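You operate a simulated robot arm through the tools that you are given. There is no shell and no other tool. Be economical: measure what you need, move in short steps, check, and stop when the job is done.

Carry out the task below with a simulated two-armed robot. There is one attempt and no reset: what you move stays moved.

Task
Stop rig three's cooler water, then move the blue hose over to RINSE and clamp it there.
Fine: blue hose tap and green return tap both shut and left shut; no water on the floor.

The check looks at the end state, three seconds after you hand in, the way a careful person would. Anything else that was tipped, shoved, dropped, spilled or broken makes it a failure.

Robot
Two 7-joint arms with fingered hands on one trunk, on a carriage that runs on a rail from [-2.1, 150.4] to [0.5, -37.6] (x, y) and turns from -3.805 to 1.99 rad about z. Base frame: it is fixed where the carriage stands at the start and does not move with it; the origin is on the floor, on the carriage's upright axis, x ahead of it, y to its left, z up. Readings come in cm, rad, newtons and seconds.
The left shoulder is at the start at [7, 18.8, 137.3], the right one opposite. With the tool pointing down near the work surface each hand reaches from about 10 to 70 cm from the robot's upright axis, wherever it stands, measured 20 degrees to its own side. Places, roughly: blue hose tap [60, -30, 120]; green return tap [60, -30, 140]. Payload 4 kg a hand.
Tool frame (each hand has its own): the origin (TCP) lies between the finger pads and is the grasp point; the fingertips stand 2.6 cm ahead of it; z points along the fingers, y is the line along which they close. The gripper opens to 13.2 cm. The gripper's body begins 7.3 cm behind the TCP. The gripper is a hand of 4 fingers: y runs from the thumb to the fingers, the wrist lies at [0, 0, -22.4] in the tool frame.
Orientation is that of the tool frame in the base frame, as a unit quaternion [w, x, y, z]. With the fingers straight down and closing along the base's y, the tool's x points along the base's -x, its y along +y and its z along -z.

Tools
- The arms move only by the tool send_rows. It takes "left_commands", "right_commands" or both (then of equal length, played together; a hand with none holds still); each is a list of rows, each a list of 2 entries, a list of its own where there are three numbers: the shift along the tool's x, y, z in cm, then the turn, a rotation vector about the tool's x, y, z in degrees. In form: [[[dx, dy, dz], [wx, wy, wz]], ...]. A call has 1 to 20 rows; each row shifts and turns the commanded pose from where the row before left it, along the tool's axes as they then stand. Each row takes 0.2 s and may step no farther than 5 cm and 0.15 rad from the row before; otherwise, the whole call is refused. Where a pose cannot be reached the arm comes as near as it can. A force on the tool above 40 N (or 10 N above the force at the start of the call, whichever is more), or a blocked arm, ends the call early, and 0.2 s more pass. In this call time passes only in rows, and 0.2 s behind the last. The reply holds the time, the measured pose of the TCP, the force on the tool along the base axes, the opening and the grip force, in the units named above and with some noise, with the torque about the TCP (base axes, N m) and any sound that the robot's microphone picked up.
- Cameras (640 x 400 px; columns grow to the right, rows downward): "scene" is now at [13.38, -2.16, 160.36]; the picture's right is [-0.26, -0.97, 0.00], its down [-0.53, 0.14, -0.84] and it looks along [0.81, -0.21, -0.55] (base axes); focal length 214 px, centre (320, 200). "left" rides on the left gripper at [-7.3, 0.6, -9.3] in its tool frame; the picture's right is [-0.08, -1.00, 0.00], its down [0.78, -0.06, -0.62] and it looks along [0.61, -0.05, 0.79] (tool axes); focal length 230 px, centre (320, 200). "right" rides on the right gripper at [7.3, 0.6, -9.4] in its tool frame; the picture's right is [-0.08, 1.00, 0.00], its down [-0.78, -0.06, -0.62] and it looks along [-0.61, -0.05, 0.79] (tool axes); focal length 230 px, centre (320, 200). There is no depth. A picture from a camera that has moved, and an enlarged one, comes with that camera's place and axes in the base frame and with its lens.
- snapshot(camera): a new picture of that camera. It takes no simulated time.
- raise_lower(by): slides the trunk up (or, below 0, down) by that many cm; the arms and the scene camera ride with it, the base frame stays. It gives what a move gives, with no picture.
- base_move(legs): drives the robot by 1 to 6 legs, each [ahead, left, turn to the left] in cm, cm and rad, along the robot's own axes; the way and the turn of a leg run together, so that a leg with both is an arc; at most 150 cm and 3.142 rad a leg. The arms and the cameras ride along, it lands a little off, and it stops where it bumps. It keeps to its track: a leg is cut to what the track allows. It gives what a move gives.
- move_fingers(finger1, finger2, finger3, thumb_bend, hand): sets how far each is bent, from 0 (flat) to 100 (curled in); at 30 the hand is open as for a grip, at 70 the pads meet at the TCP. One left out holds its place. A second passes; each finger stops where it meets its share of the squeeze, and holds until it gets a number again. It is the only way to open and close the hand. It gives what a move gives, with no picture; readings hold the bend of each and the force on the fingers (four entries, about 0 where the hand has none), thumb and palm.
- head_to(pan, tilt): turns the head with the scene camera to pan (to the left, within 1.501 rad either way) and tilt (down, from -0.506 to 1.204), counted from straight ahead of the robot. It gives what a move gives.
- close_up(camera, box): a new picture of the part [left, top, right, bottom] of that camera's present view, enlarged. It takes no simulated time.
- finish_job(): hands the job in; it is judged then, once.

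Go step by step. Nothing tells you exact positions but the pictures and the camera data: compare them with the known pose of the tool, close in by small moves and look again before you grip or let go. The budget is 120 turns and 108 pictures, counting those below and the enlarged ones. Unless the task says otherwise, let go and move clear before handing in, and close with one line.

The tools are called by a JSON object that holds its "method" and its "body". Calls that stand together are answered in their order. send_rows: Moves the arms, as the interface text tells. Its arguments: {"type":"object","properties":{"left_commands":{"type":"array","items":{"type":"array"}},"right_commands":{"type":"array","items":{"type":"array"}}},"required":[]} The other tools are called the same way: raise_lower (by) slides the trunk up or down; move_fingers (finger1, finger2, finger3, thumb_bend, hand) moves the fingers one by one; base_move (legs) drives the base; head_to (pan, tilt) turns the head that bears the scene camera; snapshot (camera) takes a picture; close_up (camera, box) takes an enlarged picture of a part of a camera's view; finish_job () hands the job in.

At the start:

```text
clock: 0.0
left_tcp_pos: [47.98, 6.76, 153.23]
left_orientation: [0.0, 0.0, 1.0, 0.0]
left_force: [-0.3, -0.4, -0.7]
left_torque: [-0.01, 0.02, -0.02]
left_finger_gap: 13.15
left_grasp_force: 0.0
left_shape: jaw
left_bend: [30.0, 30.0, 30.0, 30.0]
left_finger forces: [0.0, 0.1, 0.0, 0.0, 0.1, 0.1]
right_tcp_pos: [29.45, -28.58, 151.99]
right_orientation: [0.001, 0.0, 1.0, 0.0]
right_force: [0.2, -0.3, 0.0]
right_torque: [0.0, 0.01, -0.01]
right_finger_gap: 13.18
right_grasp_force: 0.0
right_shape: jaw
right_bend: [30.0, 30.0, 30.0, 30.0]
right_finger forces: [0.0, 0.0, 0.0, 0.0, 0.0, 0.0]
trunk travel left (down, up): [-85.0, 9.0]
robot x, y, heading: [-0.15, -0.11, -0.003]
head pan, tilt: [-0.26, 0.578]
```

scene: 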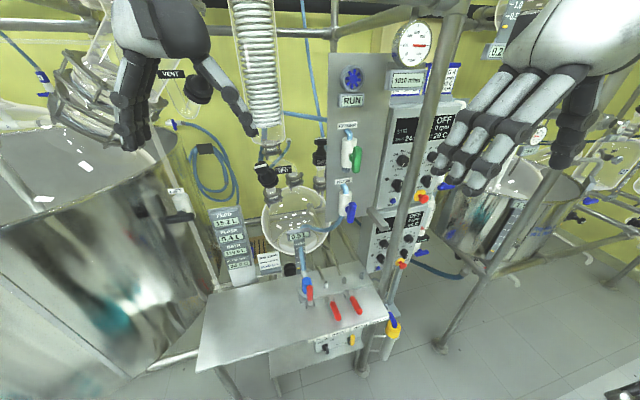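
right: 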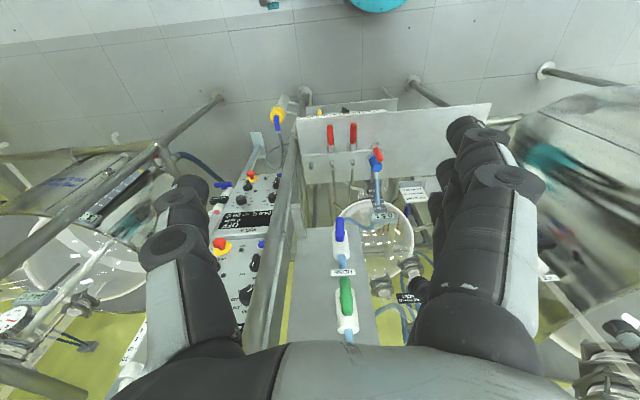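
left: 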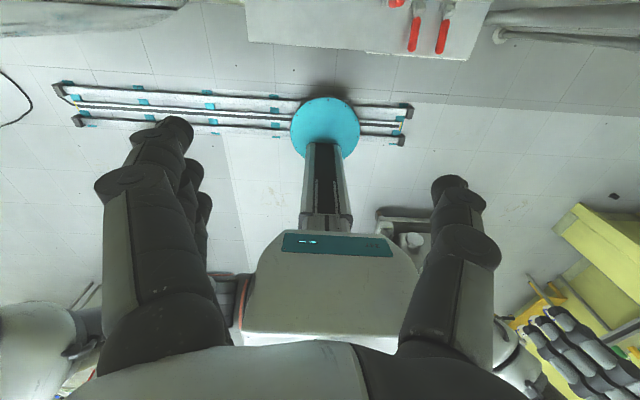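

I see a panel with a green tap and a blue tap, a condenser column, and a table with red valves. I'll look closer at the panel and the labels first.

{"method": "close_up", "body": {"camera": "scene", "box": [300, 60, 400, 240]}}

{"method": "close_up", "body": {"camera": "scene", "box": [160, 100, 360, 300]}}

{"method": "close_up", "body": {"camera": "right", "box": [220, 90, 500, 350]}}

```text
2.22 times, centred on (350, 150) of scene
camera zoom: at [13.38, -2.16, 160.36], right [-0.26, -0.97, 0.0], down [-0.53, 0.14, -0.84], along [0.81, -0.21, -0.55], focal length 477 px, centre (253, 311)
```

zoom: 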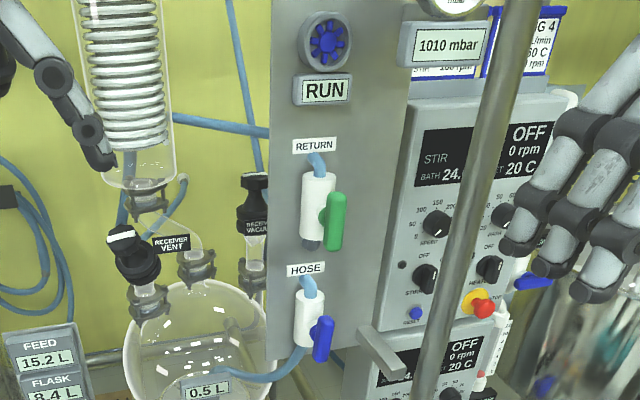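

```text
2.00 times, centred on (260, 200) of scene
camera zoom: at [13.38, -2.16, 160.36], right [-0.26, -0.97, 0.0], down [-0.53, 0.14, -0.84], along [0.81, -0.21, -0.55], focal length 429 px, centre (440, 200)
```

zoom: 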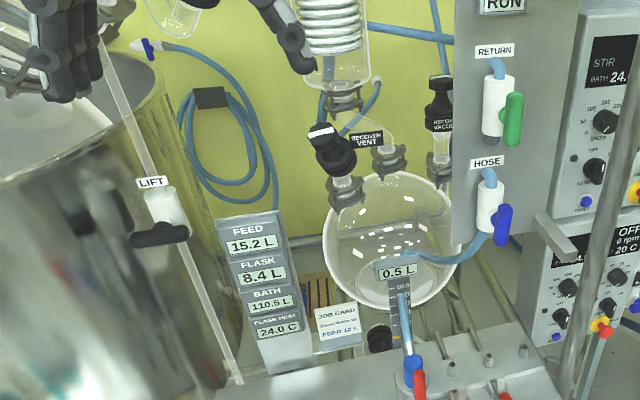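

```text
1.54 times, centred on (360, 220) of right
camera zoom: at [22.14, -28.05, 161.31], right [0.08, 1.0, 0.0], down [0.78, -0.06, 0.62], along [0.61, -0.05, -0.79], focal length 354 px, centre (258, 169)
```

zoom: 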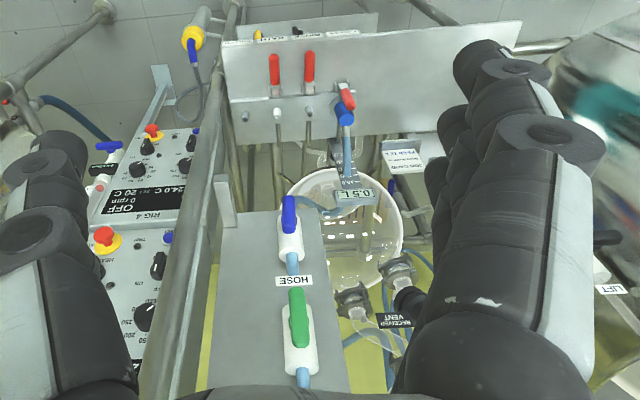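

I can see the HOSE (blue) and RETURN (green) taps. I'll look around with the head to confirm which rig this is and find the RINSE port.

{"method": "close_up", "body": {"camera": "scene", "box": [370, 0, 530, 100]}}

{"method": "close_up", "body": {"camera": "scene", "box": [240, 240, 400, 340]}}

{"method": "head_to", "body": {"pan": -0.45, "tilt": 0.2}}

{"method": "snapshot", "body": {"camera": "scene"}}

```text
4.00 times, centred on (450, 50) of scene
camera zoom: at [13.38, -2.16, 160.36], right [-0.26, -0.97, 0.0], down [-0.53, 0.14, -0.84], along [0.81, -0.21, -0.55], focal length 858 px, centre (-200, 800)
```

zoom: 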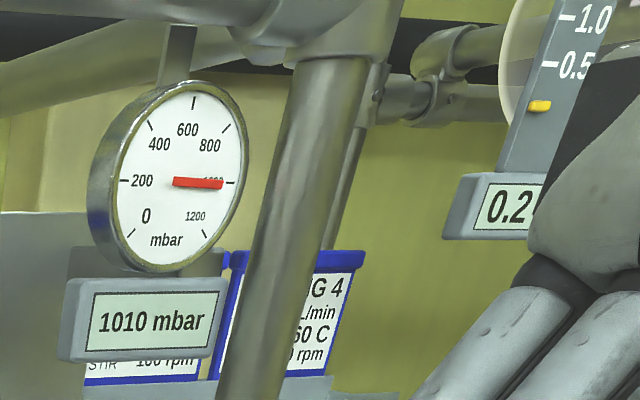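

```text
4.00 times, centred on (320, 290) of scene
camera zoom: at [13.38, -2.16, 160.36], right [-0.26, -0.97, 0.0], down [-0.53, 0.14, -0.84], along [0.81, -0.21, -0.55], focal length 858 px, centre (320, -160)
```

zoom: 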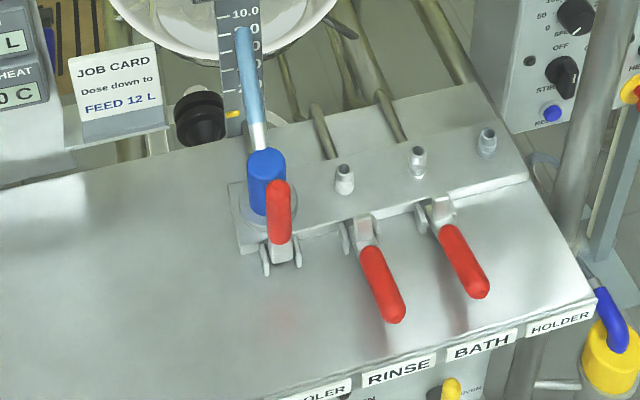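

```text
clock: 0.8
left_tcp_pos: [48.03, 6.93, 153.27]
left_orientation: [0.002, 0.0, 1.0, 0.0]
left_force: [-0.2, -0.2, -0.2]
left_torque: [0.01, 0.0, 0.03]
left_finger_gap: 13.18
left_grasp_force: 0.1
left_shape: jaw
left_bend: [30.0, 30.0, 30.0, 30.0]
left_finger forces: [0.1, 0.0, 0.0, 0.0, 0.1, 0.1]
right_tcp_pos: [29.4, -28.54, 151.93]
right_orientation: [0.0, 0.0, 1.0, 0.001]
right_force: [0.1, 0.7, 1.5]
right_torque: [0.01, -0.01, 0.0]
right_finger_gap: 13.19
right_grasp_force: 0.1
right_shape: jaw
right_bend: [30.0, 30.0, 30.0, 30.0]
right_finger forces: [0.0, 0.0, 0.1, 0.1, 0.0, 0.0]
trunk travel left (down, up): [-85.0, 9.0]
robot x, y, heading: [-0.2, 0.18, 0.001]
head pan, tilt: [-0.45, 0.201]
```

```text
99 pictures are left
camera scene: at [13.16, -3.92, 163.84], right [-0.43, -0.9, 0.0], down [-0.18, 0.09, -0.98], along [0.88, -0.43, -0.2], focal length 214 px, centre (320, 200)
```

scene: 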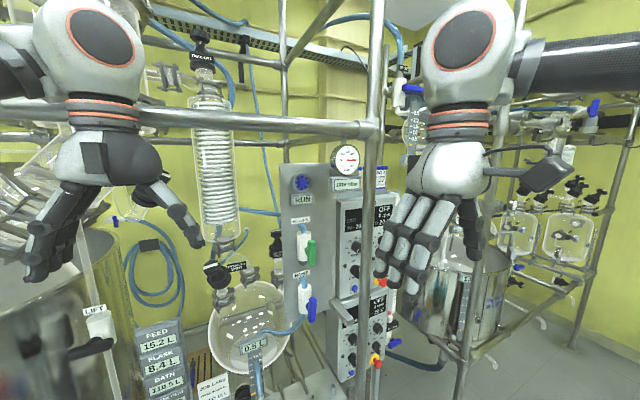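

The table ports are COOLER, RINSE, BATH and HOLDER, with the blue hose clamped on COOLER. I put the blue handle near [66,-26,118] and the green near [65,-26,137], with a post near [59,-40]. Next I bring the right hand to point forward at the taps.

{"method": "send_rows", "body": {"right_commands": [[[-1.7, 0, 1.2], [0, -8.18, 0]], [[-1.51, 0, 1.43], [0, -8.18, 0]], [[-1.29, 0, 1.63], [0, -8.18, 0]], [[-1.05, 0, 1.8], [0, -8.18, 0]], [[-0.78, 0, 1.93], [0, -8.18, 0]], [[-0.5, 0, 2.02], [0, -8.18, 0]], [[-0.21, 0, 2.07], [0, -8.18, 0]], [[0.09, 0, 2.08], [0, -8.18, 0]], [[0.38, 0, 2.04], [0, -8.18, 0]], [[0.67, 0, 1.97], [0, -8.18, 0]], [[0.95, 0, 1.85], [0, -8.18, 0]]]}}

{"method": "snapshot", "body": {"camera": "right"}}

{"method": "snapshot", "body": {"camera": "scene"}}

```text
clock: 3.2
left_tcp_pos: [48.04, 7.07, 153.17]
left_orientation: [0.0, 0.0, 1.0, -0.001]
left_force: [0.8, -0.3, -0.2]
left_torque: [-0.01, 0.0, 0.0]
left_finger_gap: 13.16
left_grasp_force: 0.0
left_shape: jaw
left_bend: [30.0, 30.0, 30.0, 30.0]
left_finger forces: [0.0, 0.0, 0.0, 0.0, 0.0, 0.0]
right_tcp_pos: [54.22, -29.78, 143.46]
right_orientation: [0.707, 0.001, 0.708, 0.0]
right_force: [-0.7, -0.1, -0.8]
right_torque: [0.02, 0.0, 0.0]
right_finger_gap: 13.16
right_grasp_force: 0.1
right_shape: jaw
right_bend: [30.0, 30.0, 30.0, 30.0]
right_finger forces: [0.1, 0.0, 0.0, 0.0, 0.1, 0.0]
right hand out of reach, approached as far as the arm can: row 8, 9, 10, 11
trunk travel left (down, up): [-85.0, 9.0]
robot x, y, heading: [0.17, -0.16, 0.0]
head pan, tilt: [-0.45, 0.201]
```

```text
98 pictures are left
camera right: at [44.92, -29.25, 136.06], right [0.0, 1.0, 0.08], down [-0.62, -0.06, 0.79], along [0.79, -0.05, 0.61], focal length 230 px, centre (320, 200)
```

right: 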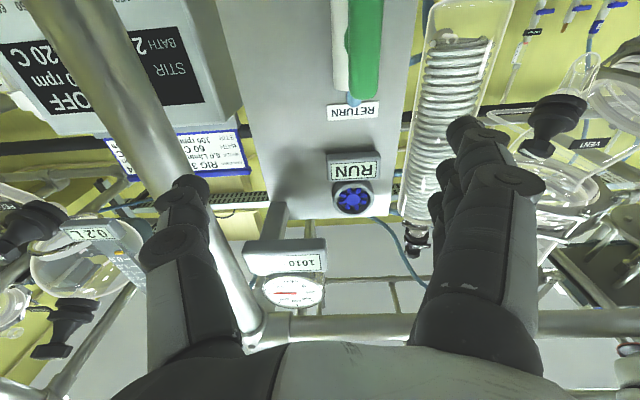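

```text
97 pictures are left
camera scene: at [13.34, -3.89, 163.84], right [-0.44, -0.9, 0.0], down [-0.18, 0.09, -0.98], along [0.88, -0.43, -0.2], focal length 214 px, centre (320, 200)
```

scene: 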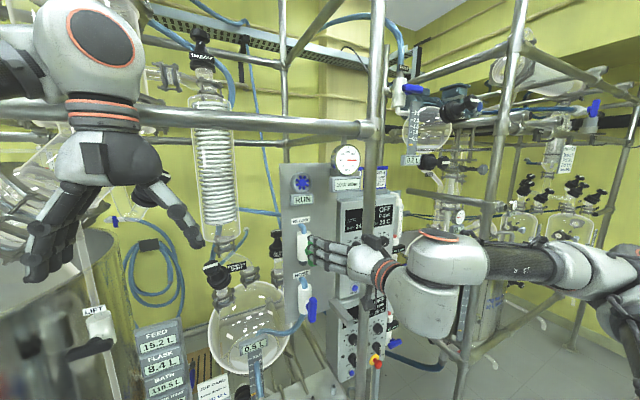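

The card confirms this is rig 3. I'll shift the hand left, away from the post, and lower it so its camera can see the blue tap.

{"method": "send_rows", "body": {"right_commands": [[[0, 3, 0], [0, 0, 0]], [[4.5, 0, 0], [0, 0, 0]], [[4.5, 0, 0], [0, 0, 0]], [[4.5, 0, 0], [0, 0, 0]], [[4.5, 0, 0], [0, 0, 0]], [[4.5, 0, 0], [0, 0, 0]]]}}

{"method": "snapshot", "body": {"camera": "right"}}

{"method": "head_to", "body": {"pan": -0.45, "tilt": 0.5}}

{"method": "close_up", "body": {"camera": "scene", "box": [220, 50, 380, 250]}}

```text
clock: 4.7
left_tcp_pos: [47.69, 6.39, 153.27]
left_orientation: [0.002, 0.0, 1.0, 0.002]
left_force: [0.4, -1.0, -1.1]
left_torque: [0.04, -0.01, -0.02]
left_finger_gap: 13.2
left_grasp_force: 0.1
left_shape: jaw
left_bend: [30.0, 30.0, 30.0, 30.0]
left_finger forces: [0.0, 0.1, 0.1, 0.1, 0.1, 0.1]
right_tcp_pos: [54.57, -35.63, 136.77]
right_orientation: [0.705, -0.001, 0.709, 0.0]
right_force: [0.1, 0.2, 0.1]
right_torque: [-0.01, -0.03, 0.02]
right_finger_gap: 13.16
right_grasp_force: 0.0
right_shape: jaw
right_bend: [30.0, 30.0, 30.0, 30.0]
right_finger forces: [0.1, 0.0, 0.0, 0.1, 0.0, 0.0]
right hand out of reach, approached as far as the arm can: row 1, 2, 3, 4, 5, 6
trunk travel left (down, up): [-85.0, 9.0]
robot x, y, heading: [0.01, -0.0, -0.003]
head pan, tilt: [-0.45, 0.201]
```

```text
96 pictures are left
camera right: at [45.27, -35.2, 129.65], right [0.0, 1.0, 0.08], down [-0.61, -0.06, 0.79], along [0.79, -0.04, 0.61], focal length 230 px, centre (320, 200)
```

right: 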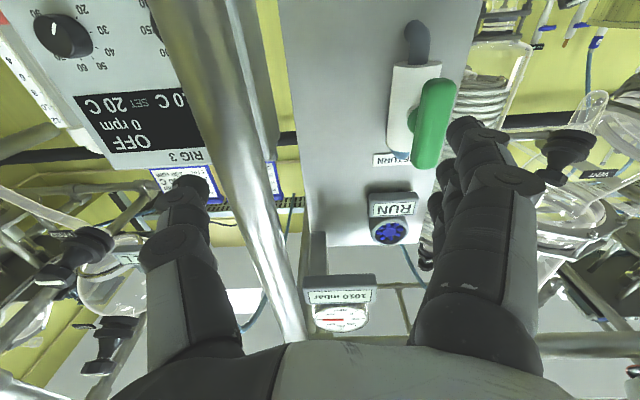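

```text
clock: 5.5
left_tcp_pos: [47.99, 6.93, 153.17]
left_orientation: [0.0, 0.0, 1.0, 0.0]
left_force: [1.0, 0.4, -0.4]
left_torque: [0.03, 0.02, 0.02]
left_finger_gap: 13.19
left_grasp_force: 0.0
left_shape: jaw
left_bend: [30.0, 30.0, 30.0, 30.0]
left_finger forces: [0.1, 0.0, 0.0, 0.0, 0.0, 0.0]
right_tcp_pos: [54.74, -35.31, 136.94]
right_orientation: [0.705, -0.002, 0.71, 0.0]
right_force: [-0.6, -0.3, -0.3]
right_torque: [-0.01, 0.01, -0.01]
right_finger_gap: 13.18
right_grasp_force: 0.1
right_shape: jaw
right_bend: [30.0, 30.0, 30.0, 30.0]
right_finger forces: [0.0, 0.0, 0.1, 0.0, 0.0, 0.0]
trunk travel left (down, up): [-85.0, 9.0]
robot x, y, heading: [-0.26, 0.0, -0.001]
head pan, tilt: [-0.45, 0.499]
```

```text
2.00 times, centred on (300, 150) of scene
camera zoom: at [13.02, -3.77, 161.08], right [-0.44, -0.9, 0.0], down [-0.43, 0.21, -0.88], along [0.79, -0.38, -0.48], focal length 429 px, centre (360, 300)
```

zoom: 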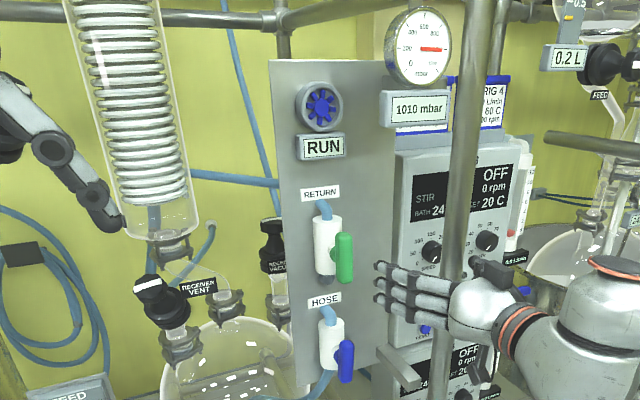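

The arm is too folded here and drifted toward the post. I'll retract the right hand by folding it back down, then reconsider which hand to use.

{"method": "send_rows", "body": {"right_commands": [[[-0.95, 0, -1.85], [0, 8.18, 0]], [[-0.67, 0, -1.97], [0, 8.18, 0]], [[-0.38, 0, -2.04], [0, 8.18, 0]], [[-0.09, 0, -2.08], [0, 8.18, 0]], [[0.21, 0, -2.07], [0, 8.18, 0]]]}}

{"method": "close_up", "body": {"camera": "scene", "box": [220, 50, 540, 300]}}

```text
clock: 6.7
left_tcp_pos: [47.77, 6.8, 153.18]
left_orientation: [0.001, 0.0, 1.0, 0.0]
left_force: [-0.3, 0.3, -0.2]
left_torque: [-0.02, -0.03, -0.01]
left_finger_gap: 13.18
left_grasp_force: 0.0
left_shape: jaw
left_bend: [30.0, 30.0, 30.0, 30.0]
left_finger forces: [0.0, 0.0, 0.0, 0.0, 0.0, 0.0]
right_tcp_pos: [45.38, -35.21, 141.63]
right_orientation: [0.415, 0.0, 0.91, -0.001]
right_force: [-0.8, 0.2, 0.5]
right_torque: [0.04, 0.04, -0.01]
right_finger_gap: 13.2
right_grasp_force: 0.1
right_shape: jaw
right_bend: [30.0, 30.0, 30.0, 30.0]
right_finger forces: [0.1, 0.0, 0.0, 0.0, 0.0, 0.0]
trunk travel left (down, up): [-85.0, 9.0]
robot x, y, heading: [0.15, 0.17, 0.0]
head pan, tilt: [-0.45, 0.499]
```

```text
1.60 times, centred on (380, 175) of scene
camera zoom: at [12.89, -3.74, 161.08], right [-0.44, -0.9, 0.0], down [-0.43, 0.21, -0.88], along [0.79, -0.38, -0.48], focal length 343 px, centre (224, 240)
```

zoom: 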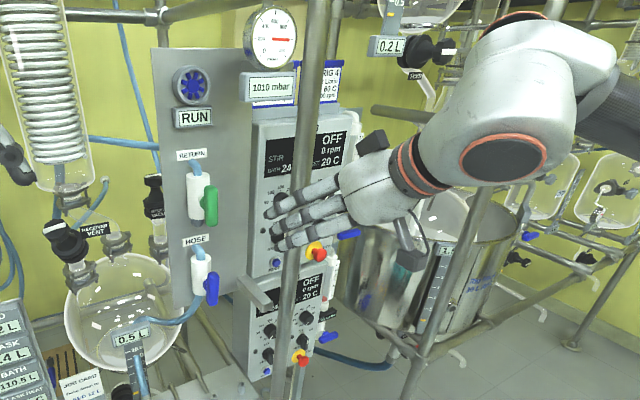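

The right hand is free again. I'll use the left hand for the taps instead, since its camera will sit on top. The right hand tucks away and the base slides right a little.

{"method": "send_rows", "body": {"right_commands": [[[2.0, -3, -2.3], [0, 0, 0]], [[2.0, -3, -2.3], [0, 0, 0]], [[2.0, -3, -2.3], [0, 0, 0]]]}}

{"method": "base_move", "body": {"legs": [[0, -12, 0]]}}

{"method": "head_to", "body": {"pan": -0.3, "tilt": 0.6}}

{"method": "snapshot", "body": {"camera": "scene"}}

```text
clock: 7.5
left_tcp_pos: [48.05, 6.85, 153.18]
left_orientation: [0.0, 0.0, 1.0, 0.0]
left_force: [0.5, 0.1, -0.8]
left_torque: [-0.01, 0.0, -0.02]
left_finger_gap: 13.19
left_grasp_force: 0.0
left_shape: jaw
left_bend: [30.0, 30.0, 30.0, 30.0]
left_finger forces: [0.0, 0.0, 0.0, 0.1, 0.1, 0.0]
right_tcp_pos: [36.42, -44.33, 141.6]
right_orientation: [0.415, -0.001, 0.91, 0.001]
right_force: [-0.2, -0.2, 0.8]
right_torque: [0.01, 0.01, 0.0]
right_finger_gap: 13.19
right_grasp_force: 0.1
right_shape: jaw
right_bend: [30.0, 30.0, 30.0, 30.0]
right_finger forces: [0.1, 0.1, 0.0, 0.0, 0.0, 0.0]
trunk travel left (down, up): [-85.0, 9.0]
robot x, y, heading: [-0.23, 0.28, 0.0]
head pan, tilt: [-0.45, 0.499]
```

```text
clock: 8.7
left_tcp_pos: [48.23, -4.71, 153.24]
left_orientation: [0.001, -0.001, 1.0, -0.002]
left_force: [-0.4, 0.3, -0.1]
left_torque: [-0.03, 0.0, 0.03]
left_finger_gap: 13.2
left_grasp_force: 0.0
left_shape: jaw
left_bend: [30.0, 30.0, 30.0, 30.0]
left_finger forces: [0.1, 0.0, 0.1, 0.0, 0.0, 0.0]
right_tcp_pos: [36.49, -55.87, 141.78]
right_orientation: [0.416, -0.001, 0.909, -0.002]
right_force: [-1.0, 0.7, -0.1]
right_torque: [-0.02, 0.01, -0.01]
right_finger_gap: 13.18
right_grasp_force: 0.0
right_shape: jaw
right_bend: [30.0, 30.0, 30.0, 30.0]
right_finger forces: [0.1, 0.0, 0.0, 0.0, 0.1, 0.1]
trunk travel left (down, up): [-85.0, 9.0]
robot x, y, heading: [0.09, -11.93, -0.004]
head pan, tilt: [-0.45, 0.499]
```

```text
clock: 9.4
left_tcp_pos: [48.18, -4.86, 153.15]
left_orientation: [0.001, -0.001, 1.0, -0.001]
left_force: [0.3, -0.1, -0.6]
left_torque: [0.02, 0.01, 0.03]
left_finger_gap: 13.2
left_grasp_force: 0.0
left_shape: jaw
left_bend: [30.0, 30.0, 30.0, 30.0]
left_finger forces: [0.1, 0.1, 0.0, 0.0, 0.1, 0.0]
right_tcp_pos: [36.38, -56.21, 141.69]
right_orientation: [0.415, 0.0, 0.91, 0.0]
right_force: [0.0, -0.6, -0.1]
right_torque: [0.0, 0.01, -0.01]
right_finger_gap: 13.21
right_grasp_force: 0.2
right_shape: jaw
right_bend: [30.0, 30.0, 30.0, 30.0]
right_finger forces: [0.0, 0.0, 0.1, 0.0, 0.1, 0.0]
trunk travel left (down, up): [-85.0, 9.0]
robot x, y, heading: [0.16, -11.66, -0.002]
head pan, tilt: [-0.3, 0.6]
```

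```text
93 pictures are left
camera scene: at [13.39, -14.35, 160.17], right [-0.3, -0.96, 0.0], down [-0.54, 0.17, -0.83], along [0.79, -0.24, -0.56], focal length 214 px, centre (320, 200)
```

scene: 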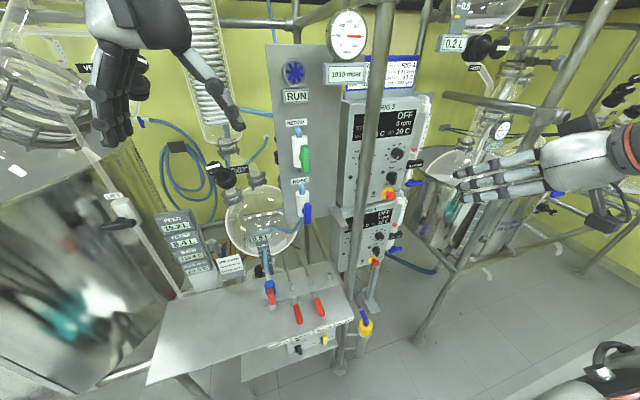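

Handles are consistent at about [66,-26,118] (blue) and [65,-26,137] (green); the ports are near x=62.5, z≈88 and y≈-10, -17, -25. Next I pitch the left hand forward in front of the blue tap.

{"method": "send_rows", "body": {"left_commands": [[[-0.2, -1.9, 2.5], [0, -8.18, 0]], [[0.16, -1.9, 2.5], [0, -8.18, 0]], [[0.51, -1.9, 2.45], [0, -8.18, 0]], [[0.86, -1.9, 2.36], [0, -8.18, 0]], [[1.18, -1.9, 2.21], [0, -8.18, 0]], [[1.49, -1.9, 2.02], [0, -8.18, 0]], [[1.76, -1.9, 1.79], [0, -8.18, 0]], [[1.99, -1.9, 1.52], [0, -8.18, 0]], [[2.19, -1.9, 1.22], [0, -8.18, 0]], [[2.34, -1.9, 0.9], [0, -8.18, 0]], [[2.45, -1.9, 0.56], [0, -8.18, 0]]]}}

{"method": "snapshot", "body": {"camera": "left"}}

{"method": "snapshot", "body": {"camera": "scene"}}

```text
clock: 11.8
left_tcp_pos: [50.27, -26.02, 125.68]
left_orientation: [0.709, 0.0, 0.705, 0.0]
left_force: [0.1, 0.0, 0.2]
left_torque: [0.01, -0.02, 0.02]
left_finger_gap: 13.21
left_grasp_force: 0.0
left_shape: jaw
left_bend: [30.0, 30.0, 30.0, 30.0]
left_finger forces: [0.0, 0.0, 0.0, 0.0, 0.0, 0.0]
right_tcp_pos: [36.42, -56.41, 141.49]
right_orientation: [0.416, 0.0, 0.909, 0.001]
right_force: [-0.4, -0.9, -0.4]
right_torque: [-0.02, 0.02, 0.02]
right_finger_gap: 13.22
right_grasp_force: 0.0
right_shape: jaw
right_bend: [30.0, 30.0, 30.0, 30.0]
right_finger forces: [0.1, 0.0, 0.1, 0.0, 0.0, 0.0]
trunk travel left (down, up): [-85.0, 9.0]
robot x, y, heading: [0.37, -11.79, -0.004]
head pan, tilt: [-0.3, 0.6]
```

```text
92 pictures are left
camera left: at [41.05, -25.51, 133.1], right [0.0, -1.0, 0.08], down [-0.61, -0.06, -0.79], along [0.79, -0.05, -0.61], focal length 230 px, centre (320, 200)
```

left: 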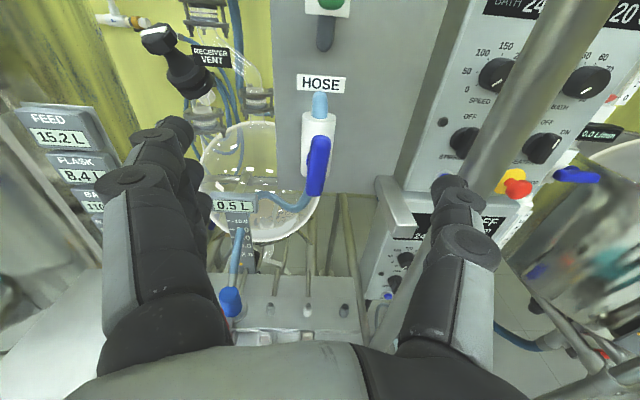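

```text
91 pictures are left
camera scene: at [13.44, -14.55, 160.17], right [-0.3, -0.96, 0.0], down [-0.54, 0.17, -0.82], along [0.79, -0.24, -0.57], focal length 214 px, centre (320, 200)
```

scene: 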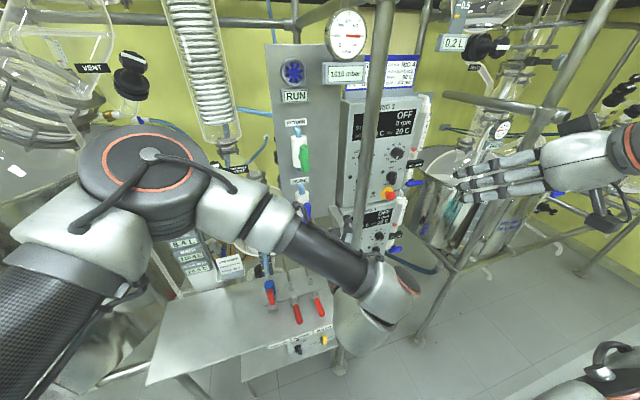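

Excellent view of the blue tap from above. I'll zoom in to determine the handle's geometry.

{"method": "close_up", "body": {"camera": "left", "box": [270, 60, 370, 220]}}

```text
2.50 times, centred on (320, 140) of left
camera zoom: at [41.05, -25.51, 133.1], right [0.0, -1.0, 0.08], down [-0.61, -0.06, -0.79], along [0.79, -0.05, -0.61], focal length 575 px, centre (320, 350)
```

zoom: 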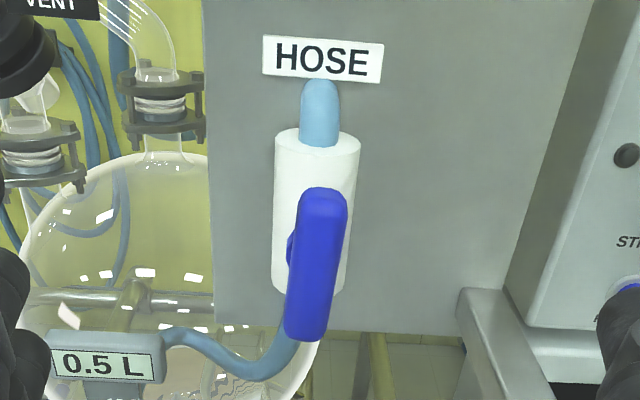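

The handle is an 8 cm bar pivoting at its middle at about [65.5,-26.4,119]. I'll narrow the fingers and approach with the TCP at x≈63.

{"method": "move_fingers", "body": {"hand": "left", "finger1": 48, "finger2": 48, "finger3": 48, "thumb_bend": 48}}

{"method": "send_rows", "body": {"left_commands": [[[3.2, -0.4, 2], [0, 0, 0]], [[3.3, 0, 2], [0, 0, 0]], [[0, 0, 4], [0, 0, 0]]]}}

{"method": "snapshot", "body": {"camera": "left"}}

```text
clock: 12.8
left_tcp_pos: [50.39, -25.95, 125.73]
left_orientation: [0.707, 0.0, 0.707, 0.0]
left_force: [0.5, 0.7, -0.8]
left_torque: [0.01, 0.0, 0.0]
left_finger_gap: 7.81
left_grasp_force: 0.0
left_shape: fingers
left_bend: [48.0, 48.0, 48.0, 48.0]
left_finger forces: [0.0, 0.0, 0.0, 0.1, 0.0, 0.0]
right_tcp_pos: [36.4, -56.22, 141.71]
right_orientation: [0.416, 0.0, 0.909, 0.0]
right_force: [-0.3, -0.3, 0.0]
right_torque: [-0.03, 0.0, -0.02]
right_finger_gap: 13.19
right_grasp_force: 0.1
right_shape: jaw
right_bend: [30.0, 30.0, 30.0, 30.0]
right_finger forces: [0.0, 0.0, 0.1, 0.1, 0.1, 0.0]
trunk travel left (down, up): [-85.0, 9.0]
robot x, y, heading: [-0.1, -11.55, 0.004]
head pan, tilt: [-0.3, 0.6]
```

```text
clock: 13.6
left_tcp_pos: [58.36, -26.33, 119.19]
left_orientation: [0.707, 0.0, 0.707, 0.0]
left_force: [0.5, 1.2, 0.0]
left_torque: [-0.02, 0.02, 0.03]
left_finger_gap: 7.8
left_grasp_force: 0.0
left_shape: fingers
left_bend: [48.0, 48.0, 48.0, 48.0]
left_finger forces: [0.0, 0.0, 0.0, 0.0, 0.0, 0.0]
right_tcp_pos: [36.47, -56.26, 141.61]
right_orientation: [0.416, 0.0, 0.91, 0.0]
right_force: [0.7, -0.2, -0.8]
right_torque: [-0.02, 0.0, 0.01]
right_finger_gap: 13.2
right_grasp_force: 0.1
right_shape: jaw
right_bend: [30.0, 30.0, 30.0, 30.0]
right_finger forces: [0.0, 0.0, 0.0, 0.1, 0.0, 0.0]
trunk travel left (down, up): [-85.0, 9.0]
robot x, y, heading: [0.35, -11.98, 0.001]
head pan, tilt: [-0.3, 0.6]
```

```text
89 pictures are left
camera left: at [49.03, -25.73, 126.66], right [0.0, -1.0, 0.08], down [-0.62, -0.06, -0.79], along [0.79, -0.05, -0.61], focal length 230 px, centre (320, 200)
```

left: 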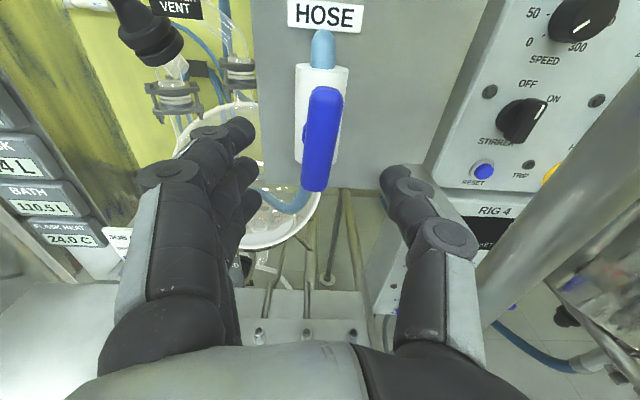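

Aligned laterally; the handle centre is about z=120. I advance further.

{"method": "send_rows", "body": {"left_commands": [[[-0.8, -0.1, 2.5], [0, 0, 0]], [[0, 0, 2], [0, 0, 0]]]}}

{"method": "snapshot", "body": {"camera": "left"}}

```text
clock: 14.2
left_tcp_pos: [62.89, -26.4, 120.01]
left_orientation: [0.707, 0.0, 0.707, 0.0]
left_force: [0.8, -0.7, -0.3]
left_torque: [0.0, 0.04, 0.0]
left_finger_gap: 7.8
left_grasp_force: 0.0
left_shape: fingers
left_bend: [48.0, 48.0, 48.0, 48.0]
left_finger forces: [0.0, 0.0, 0.0, 0.1, 0.0, 0.0]
right_tcp_pos: [36.46, -56.19, 141.58]
right_orientation: [0.415, -0.001, 0.91, 0.001]
right_force: [0.4, -0.8, 0.3]
right_torque: [0.0, -0.01, 0.04]
right_finger_gap: 13.2
right_grasp_force: 0.0
right_shape: jaw
right_bend: [30.0, 30.0, 30.0, 30.0]
right_finger forces: [0.1, 0.0, 0.1, 0.0, 0.1, 0.0]
trunk travel left (down, up): [-85.0, 9.0]
robot x, y, heading: [0.44, -11.57, -0.003]
head pan, tilt: [-0.3, 0.6]
```

```text
88 pictures are left
camera left: at [53.56, -25.78, 127.41], right [0.0, -1.0, 0.08], down [-0.62, -0.06, -0.79], along [0.79, -0.05, -0.61], focal length 230 px, centre (320, 200)
```

left: 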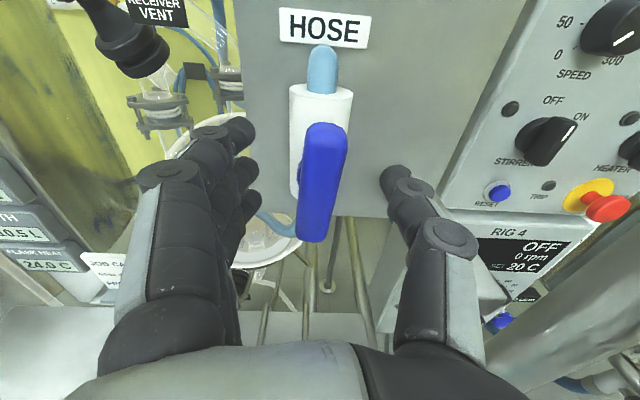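

Handle centre is about [64.4,-26.5,120.2]. I go forward 1 cm and close gently.

{"method": "send_rows", "body": {"left_commands": [[[-0.1, 0, 1.2], [0, 0, 0]]]}}

{"method": "move_fingers", "body": {"hand": "left", "finger1": 66, "finger2": 66, "finger3": 66, "thumb_bend": 66}}

{"method": "snapshot", "body": {"camera": "left"}}

```text
clock: 14.6
left_tcp_pos: [64.02, -26.29, 120.1]
left_orientation: [0.707, 0.0, 0.707, 0.0]
left_force: [0.0, 0.6, 0.3]
left_torque: [0.03, -0.02, 0.0]
left_finger_gap: 7.78
left_grasp_force: 0.0
left_shape: fingers
left_bend: [48.0, 48.0, 48.0, 48.0]
left_finger forces: [0.1, 0.0, 0.1, 0.0, 0.0, 0.0]
right_tcp_pos: [36.58, -56.2, 141.65]
right_orientation: [0.415, 0.0, 0.91, 0.0]
right_force: [0.4, -0.5, -0.3]
right_torque: [-0.02, 0.02, 0.0]
right_finger_gap: 13.17
right_grasp_force: 0.0
right_shape: jaw
right_bend: [30.0, 30.0, 30.0, 30.0]
right_finger forces: [0.0, 0.1, 0.0, 0.0, 0.0, 0.1]
trunk travel left (down, up): [-85.0, 9.0]
robot x, y, heading: [-0.15, -11.77, 0.001]
head pan, tilt: [-0.3, 0.6]
```

```text
clock: 15.6
left_tcp_pos: [64.01, -26.23, 120.1]
left_orientation: [0.708, 0.0, 0.706, 0.0]
left_force: [3.1, 1.2, 1.0]
left_torque: [0.01, -0.02, 0.0]
left_finger_gap: 2.68
left_grasp_force: 4.0
left_shape: fingers
left_bend: [65.0, 63.0, 64.0, 65.0]
left_finger forces: [0.7, 2.3, 1.7, 0.0, 2.5, 0.1]
right_tcp_pos: [36.38, -56.23, 141.65]
right_orientation: [0.416, -0.001, 0.909, 0.0]
right_force: [-1.2, 0.2, 0.3]
right_torque: [0.01, 0.0, 0.0]
right_finger_gap: 13.19
right_grasp_force: 0.0
right_shape: jaw
right_bend: [30.0, 30.0, 30.0, 30.0]
right_finger forces: [0.0, 0.1, 0.0, 0.0, 0.0, 0.0]
trunk travel left (down, up): [-85.0, 9.0]
robot x, y, heading: [-0.07, -12.26, -0.001]
head pan, tilt: [-0.3, 0.6]
```

```text
87 pictures are left
camera left: at [54.74, -25.76, 127.5], right [0.0, -1.0, 0.08], down [-0.62, -0.06, -0.79], along [0.79, -0.05, -0.61], focal length 230 px, centre (320, 200)
```

left: 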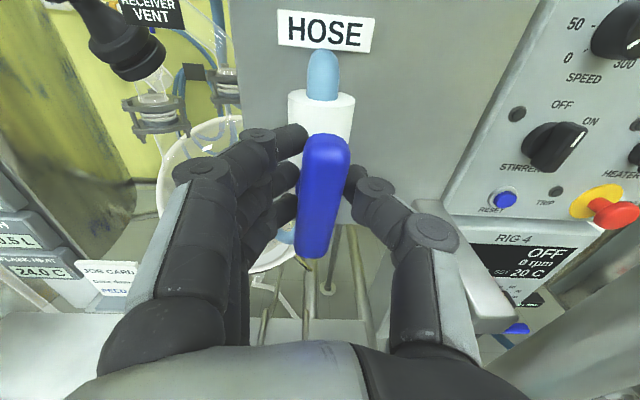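

Contact on both sides. I squeeze and try a small clockwise turn.

{"method": "move_fingers", "body": {"hand": "left", "finger1": 72, "finger2": 72, "finger3": 72, "thumb_bend": 72}}

{"method": "send_rows", "body": {"left_commands": [[[0, 0, 0], [0, 0, 8]], [[0, 0, 0], [0, 0, 8]], [[0, 0, 0], [0, 0, 8]]]}}

{"method": "snapshot", "body": {"camera": "left"}}

```text
clock: 16.6
left_tcp_pos: [64.26, -26.23, 120.19]
left_orientation: [0.708, -0.001, 0.707, 0.0]
left_force: [8.0, 5.4, 5.3]
left_torque: [0.07, -0.11, -0.05]
left_finger_gap: 2.45
left_grasp_force: 15.2
left_shape: fingers
left_bend: [69.0, 66.0, 67.0, 67.0]
left_finger forces: [5.3, 7.2, 7.1, 0.0, 11.4, 0.0]
right_tcp_pos: [36.67, -56.16, 141.69]
right_orientation: [0.415, -0.001, 0.91, 0.0]
right_force: [0.3, -0.8, -1.4]
right_torque: [-0.01, -0.04, 0.01]
right_finger_gap: 13.19
right_grasp_force: 0.0
right_shape: jaw
right_bend: [30.0, 30.0, 30.0, 30.0]
right_finger forces: [0.0, 0.0, 0.1, 0.0, 0.0, 0.1]
trunk travel left (down, up): [-85.0, 9.0]
robot x, y, heading: [0.38, -11.83, 0.002]
head pan, tilt: [-0.3, 0.6]
```

```text
clock: 17.4
left_tcp_pos: [64.09, -26.38, 120.16]
left_orientation: [0.691, 0.147, 0.692, 0.147]
left_force: [7.5, -0.2, 3.8]
left_torque: [-0.03, -0.02, -0.13]
left_finger_gap: 2.48
left_grasp_force: 14.8
left_shape: fingers
left_bend: [69.0, 66.0, 67.0, 67.0]
left_finger forces: [4.9, 5.9, 6.0, 0.0, 12.7, 0.0]
right_tcp_pos: [36.55, -56.09, 141.61]
right_orientation: [0.415, 0.001, 0.91, 0.0]
right_force: [0.6, 0.2, 0.0]
right_torque: [0.0, 0.0, -0.01]
right_finger_gap: 13.18
right_grasp_force: 0.1
right_shape: jaw
right_bend: [30.0, 30.0, 30.0, 30.0]
right_finger forces: [0.0, 0.0, 0.0, 0.0, 0.0, 0.0]
trunk travel left (down, up): [-85.0, 9.0]
robot x, y, heading: [0.2, -11.88, 0.0]
head pan, tilt: [-0.3, 0.6]
```

```text
86 pictures are left
camera left: at [54.84, -28.9, 127.08], right [0.0, -0.94, -0.34], down [-0.62, 0.27, -0.74], along [0.79, 0.21, -0.58], focal length 230 px, centre (320, 200)
```

left: 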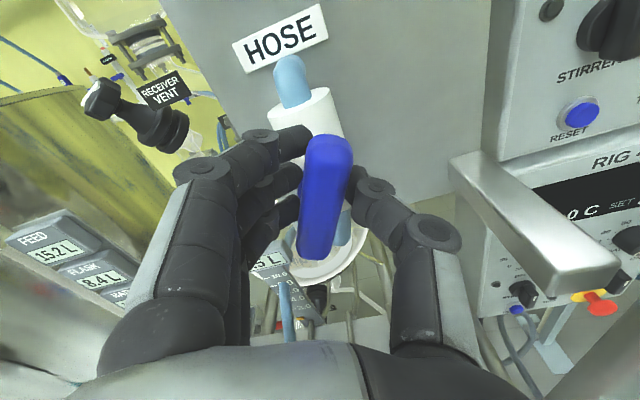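

The handle follows freely. I continue the quarter turn.

{"method": "send_rows", "body": {"left_commands": [[[0, 0, 0], [0, 0, 8]], [[0, 0, 0], [0, 0, 8]], [[0, 0, 0], [0, 0, 8]], [[0, 0, 0], [0, 0, 8]], [[0, 0, 0], [0, 0, 8]], [[0, 0, 0], [0, 0, 8]], [[0, 0, 0], [0, 0, 8]], [[0, 0, 0], [0, 0, 8]]]}}

{"method": "snapshot", "body": {"camera": "left"}}

{"method": "close_up", "body": {"camera": "scene", "box": [240, 40, 400, 240]}}

```text
clock: 19.2
left_tcp_pos: [64.32, -26.63, 119.87]
left_orientation: [0.507, 0.492, 0.508, 0.492]
left_force: [3.7, -12.6, -9.4]
left_torque: [-0.14, 0.41, -0.23]
left_finger_gap: 2.56
left_grasp_force: 16.6
left_shape: fingers
left_bend: [69.0, 68.0, 69.0, 67.0]
left_finger forces: [4.0, 4.0, 4.9, 0.0, 20.1, 0.1]
right_tcp_pos: [36.66, -56.55, 141.54]
right_orientation: [0.415, 0.0, 0.91, 0.001]
right_force: [-0.2, -0.8, 0.4]
right_torque: [0.01, -0.04, -0.01]
right_finger_gap: 13.2
right_grasp_force: 0.1
right_shape: jaw
right_bend: [30.0, 30.0, 30.0, 30.0]
right_finger forces: [0.0, 0.0, 0.0, 0.1, 0.1, 0.0]
trunk travel left (down, up): [-85.0, 9.0]
robot x, y, heading: [-0.2, -12.02, -0.001]
head pan, tilt: [-0.3, 0.6]
```

```text
85 pictures are left
camera left: at [54.87, -34.01, 120.84], right [0.0, -0.11, -0.99], down [-0.62, 0.78, -0.08], along [0.79, 0.61, -0.07], focal length 230 px, centre (320, 200)
```

left: 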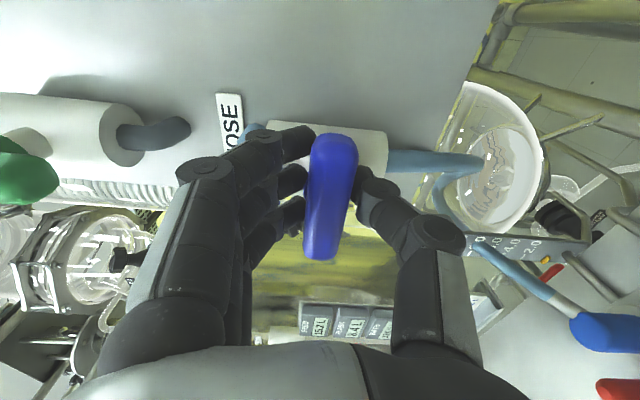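

```text
2.00 times, centred on (320, 140) of scene
camera zoom: at [13.63, -14.73, 160.13], right [-0.3, -0.96, 0.0], down [-0.54, 0.17, -0.82], along [0.79, -0.24, -0.57], focal length 429 px, centre (320, 320)
```

zoom: 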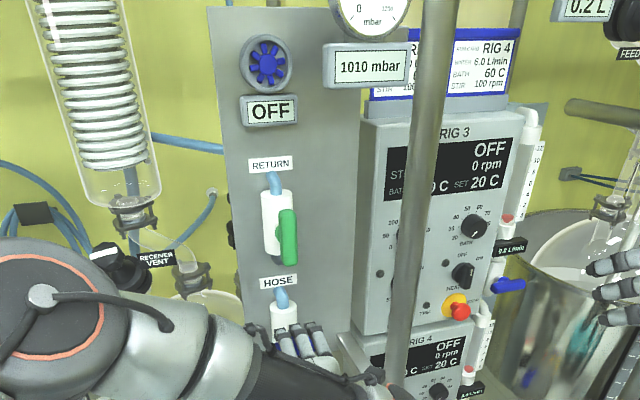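

The flow indicator reads OFF. I nudge a few degrees more, release and back out.

{"method": "send_rows", "body": {"left_commands": [[[0, 0, 0], [0, 0, 4]]]}}

{"method": "move_fingers", "body": {"hand": "left", "finger1": 50, "finger2": 50, "finger3": 50, "thumb_bend": 50}}

{"method": "send_rows", "body": {"left_commands": [[[0, 0, -4], [0, 0, 0]], [[0, 0, -4], [0, 0, 0]]]}}

{"method": "snapshot", "body": {"camera": "left"}}

```text
clock: 19.6
left_tcp_pos: [64.14, -26.75, 120.02]
left_orientation: [0.49, 0.51, 0.491, 0.509]
left_force: [1.5, -14.0, -10.6]
left_torque: [-0.35, 0.47, -0.3]
left_finger_gap: 2.71
left_grasp_force: 17.7
left_shape: fingers
left_bend: [69.0, 69.0, 69.0, 67.0]
left_finger forces: [5.2, 3.6, 4.0, 0.0, 21.9, 0.1]
right_tcp_pos: [36.61, -56.57, 141.52]
right_orientation: [0.415, 0.001, 0.91, 0.001]
right_force: [-0.1, 0.0, 0.0]
right_torque: [0.02, 0.02, -0.02]
right_finger_gap: 13.21
right_grasp_force: 0.1
right_shape: jaw
right_bend: [30.0, 30.0, 30.0, 30.0]
right_finger forces: [0.0, 0.0, 0.1, 0.0, 0.1, 0.0]
trunk travel left (down, up): [-85.0, 9.0]
robot x, y, heading: [0.16, -11.78, 0.002]
head pan, tilt: [-0.3, 0.6]
```

```text
clock: 20.6
left_tcp_pos: [64.14, -26.34, 120.2]
left_orientation: [0.491, 0.508, 0.492, 0.509]
left_force: [0.1, 0.7, 0.5]
left_torque: [0.0, 0.0, -0.04]
left_finger_gap: 6.98
left_grasp_force: 0.1
left_shape: fingers
left_bend: [50.0, 50.0, 50.0, 50.0]
left_finger forces: [0.0, 0.0, 0.1, 0.0, 0.0, 0.1]
right_tcp_pos: [36.46, -56.18, 141.74]
right_orientation: [0.416, -0.001, 0.909, 0.0]
right_force: [0.0, 0.1, 0.4]
right_torque: [-0.01, -0.01, -0.02]
right_finger_gap: 13.19
right_grasp_force: 0.1
right_shape: jaw
right_bend: [30.0, 30.0, 30.0, 30.0]
right_finger forces: [0.1, 0.0, 0.0, 0.0, 0.0, 0.0]
trunk travel left (down, up): [-85.0, 9.0]
robot x, y, heading: [0.32, -11.89, -0.001]
head pan, tilt: [-0.3, 0.6]
```

```text
clock: 21.2
left_tcp_pos: [56.08, -26.3, 120.11]
left_orientation: [0.491, 0.508, 0.491, 0.509]
left_force: [-0.5, -0.3, 0.0]
left_torque: [0.0, 0.0, 0.03]
left_finger_gap: 7.0
left_grasp_force: 0.0
left_shape: fingers
left_bend: [50.0, 50.0, 50.0, 50.0]
left_finger forces: [0.0, 0.1, 0.0, 0.1, 0.1, 0.0]
right_tcp_pos: [36.42, -56.07, 141.7]
right_orientation: [0.415, -0.001, 0.91, 0.0]
right_force: [0.3, -0.3, 0.2]
right_torque: [0.01, 0.0, 0.01]
right_finger_gap: 13.18
right_grasp_force: 0.1
right_shape: jaw
right_bend: [30.0, 30.0, 30.0, 30.0]
right_finger forces: [0.0, 0.1, 0.1, 0.0, 0.0, 0.0]
trunk travel left (down, up): [-85.0, 9.0]
robot x, y, heading: [0.16, -12.16, 0.001]
head pan, tilt: [-0.3, 0.6]
```

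```text
83 pictures are left
camera left: at [46.63, -33.67, 120.58], right [0.0, -0.04, -1.0], down [-0.62, 0.79, -0.03], along [0.79, 0.62, -0.02], focal length 230 px, centre (320, 200)
```

left: 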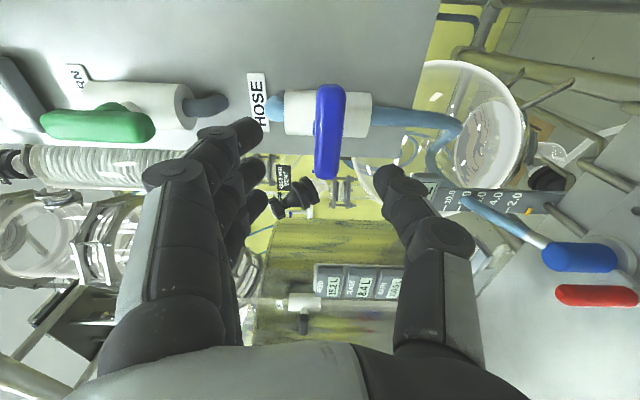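

The blue tap is now shut (handle across the body). I roll the hand back and go up to the green tap.

{"method": "send_rows", "body": {"left_commands": [[[0, 0, -1], [0, 0, -8.3]], [[0, 0, -1], [0, 0, -8.3]], [[0, 0, 0], [0, 0, -8.3]], [[0, 0, 0], [0, 0, -8.3]], [[0, 0, 0], [0, 0, -8.3]], [[0, 0, 0], [0, 0, -8.3]], [[0, 0, 0], [0, 0, -8.3]], [[0, 0, 0], [0, 0, -8.3]], [[0, 0, 0], [0, 0, -8.3]], [[0, 0, 0], [0, 0, -8.3]], [[0, 0, 0], [0, 0, -8.3]], [[-4.5, 0, 0], [0, 0, 0]], [[-4.5, 0, 0], [0, 0, 0]], [[-4.5, 0, 0], [0, 0, 0]], [[-3.5, 0, 0], [0, 0, 0]]]}}

{"method": "snapshot", "body": {"camera": "left"}}

```text
clock: 24.4
left_tcp_pos: [53.95, -26.59, 137.24]
left_orientation: [0.707, 0.003, 0.707, 0.005]
left_force: [-0.1, 0.0, -0.8]
left_torque: [-0.01, -0.02, -0.01]
left_finger_gap: 6.99
left_grasp_force: 0.1
left_shape: fingers
left_bend: [50.0, 50.0, 50.0, 50.0]
left_finger forces: [0.1, 0.1, 0.0, 0.0, 0.1, 0.1]
right_tcp_pos: [36.45, -56.25, 141.73]
right_orientation: [0.415, 0.0, 0.91, -0.001]
right_force: [0.1, 0.1, 0.3]
right_torque: [-0.03, 0.01, 0.0]
right_finger_gap: 13.18
right_grasp_force: 0.0
right_shape: jaw
right_bend: [30.0, 30.0, 30.0, 30.0]
right_finger forces: [0.1, 0.1, 0.0, 0.0, 0.0, 0.1]
trunk travel left (down, up): [-85.0, 9.0]
robot x, y, heading: [0.44, -12.27, 0.0]
head pan, tilt: [-0.3, 0.6]
```

```text
82 pictures are left
camera left: at [44.59, -26.11, 144.59], right [0.0, -1.0, 0.07], down [-0.62, -0.05, -0.79], along [0.79, -0.04, -0.61], focal length 230 px, centre (320, 200)
```

left: 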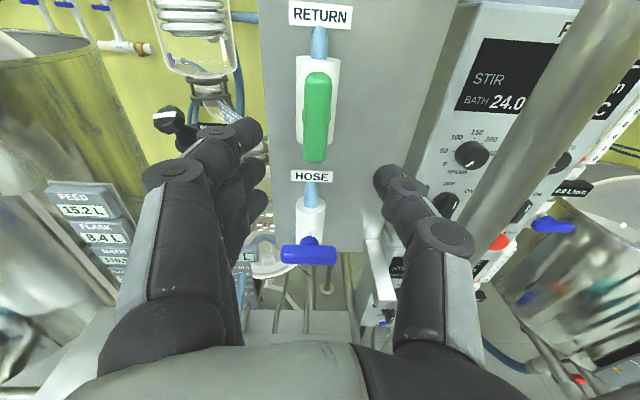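

Green handle centre is about [64.4,-26.4,138.3]. I advance in two steps with a check.

{"method": "send_rows", "body": {"left_commands": [[[-1.0, 0.1, 4.5], [0, 0, 0]], [[0, 0, 4], [0, 0, 0]]]}}

{"method": "snapshot", "body": {"camera": "left"}}

```text
clock: 25.0
left_tcp_pos: [62.7, -26.4, 138.07]
left_orientation: [0.707, 0.003, 0.707, 0.005]
left_force: [1.0, 0.0, 0.5]
left_torque: [0.01, 0.0, 0.01]
left_finger_gap: 7.01
left_grasp_force: 0.1
left_shape: fingers
left_bend: [50.0, 50.0, 50.0, 50.0]
left_finger forces: [0.0, 0.0, 0.1, 0.0, 0.1, 0.1]
right_tcp_pos: [36.6, -56.2, 141.65]
right_orientation: [0.415, 0.0, 0.91, 0.0]
right_force: [-0.1, 0.2, 0.2]
right_torque: [0.03, 0.01, 0.03]
right_finger_gap: 13.17
right_grasp_force: 0.0
right_shape: jaw
right_bend: [30.0, 30.0, 30.0, 30.0]
right_finger forces: [0.0, 0.0, 0.0, 0.0, 0.0, 0.0]
trunk travel left (down, up): [-85.0, 9.0]
robot x, y, heading: [-0.16, -11.74, 0.002]
head pan, tilt: [-0.3, 0.6]
```

```text
81 pictures are left
camera left: at [53.39, -25.95, 145.45], right [0.0, -1.0, 0.07], down [-0.62, -0.05, -0.79], along [0.79, -0.04, -0.62], focal length 230 px, centre (320, 200)
```

left: 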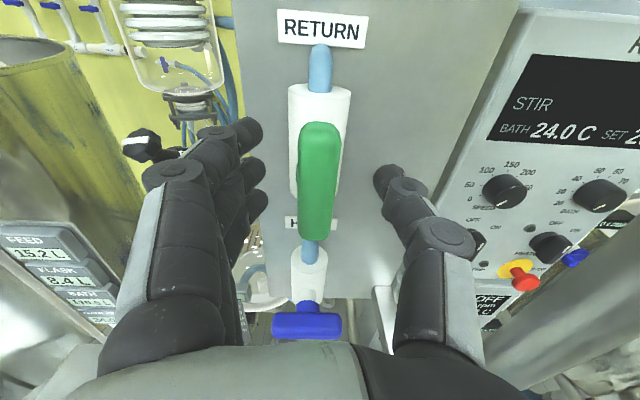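

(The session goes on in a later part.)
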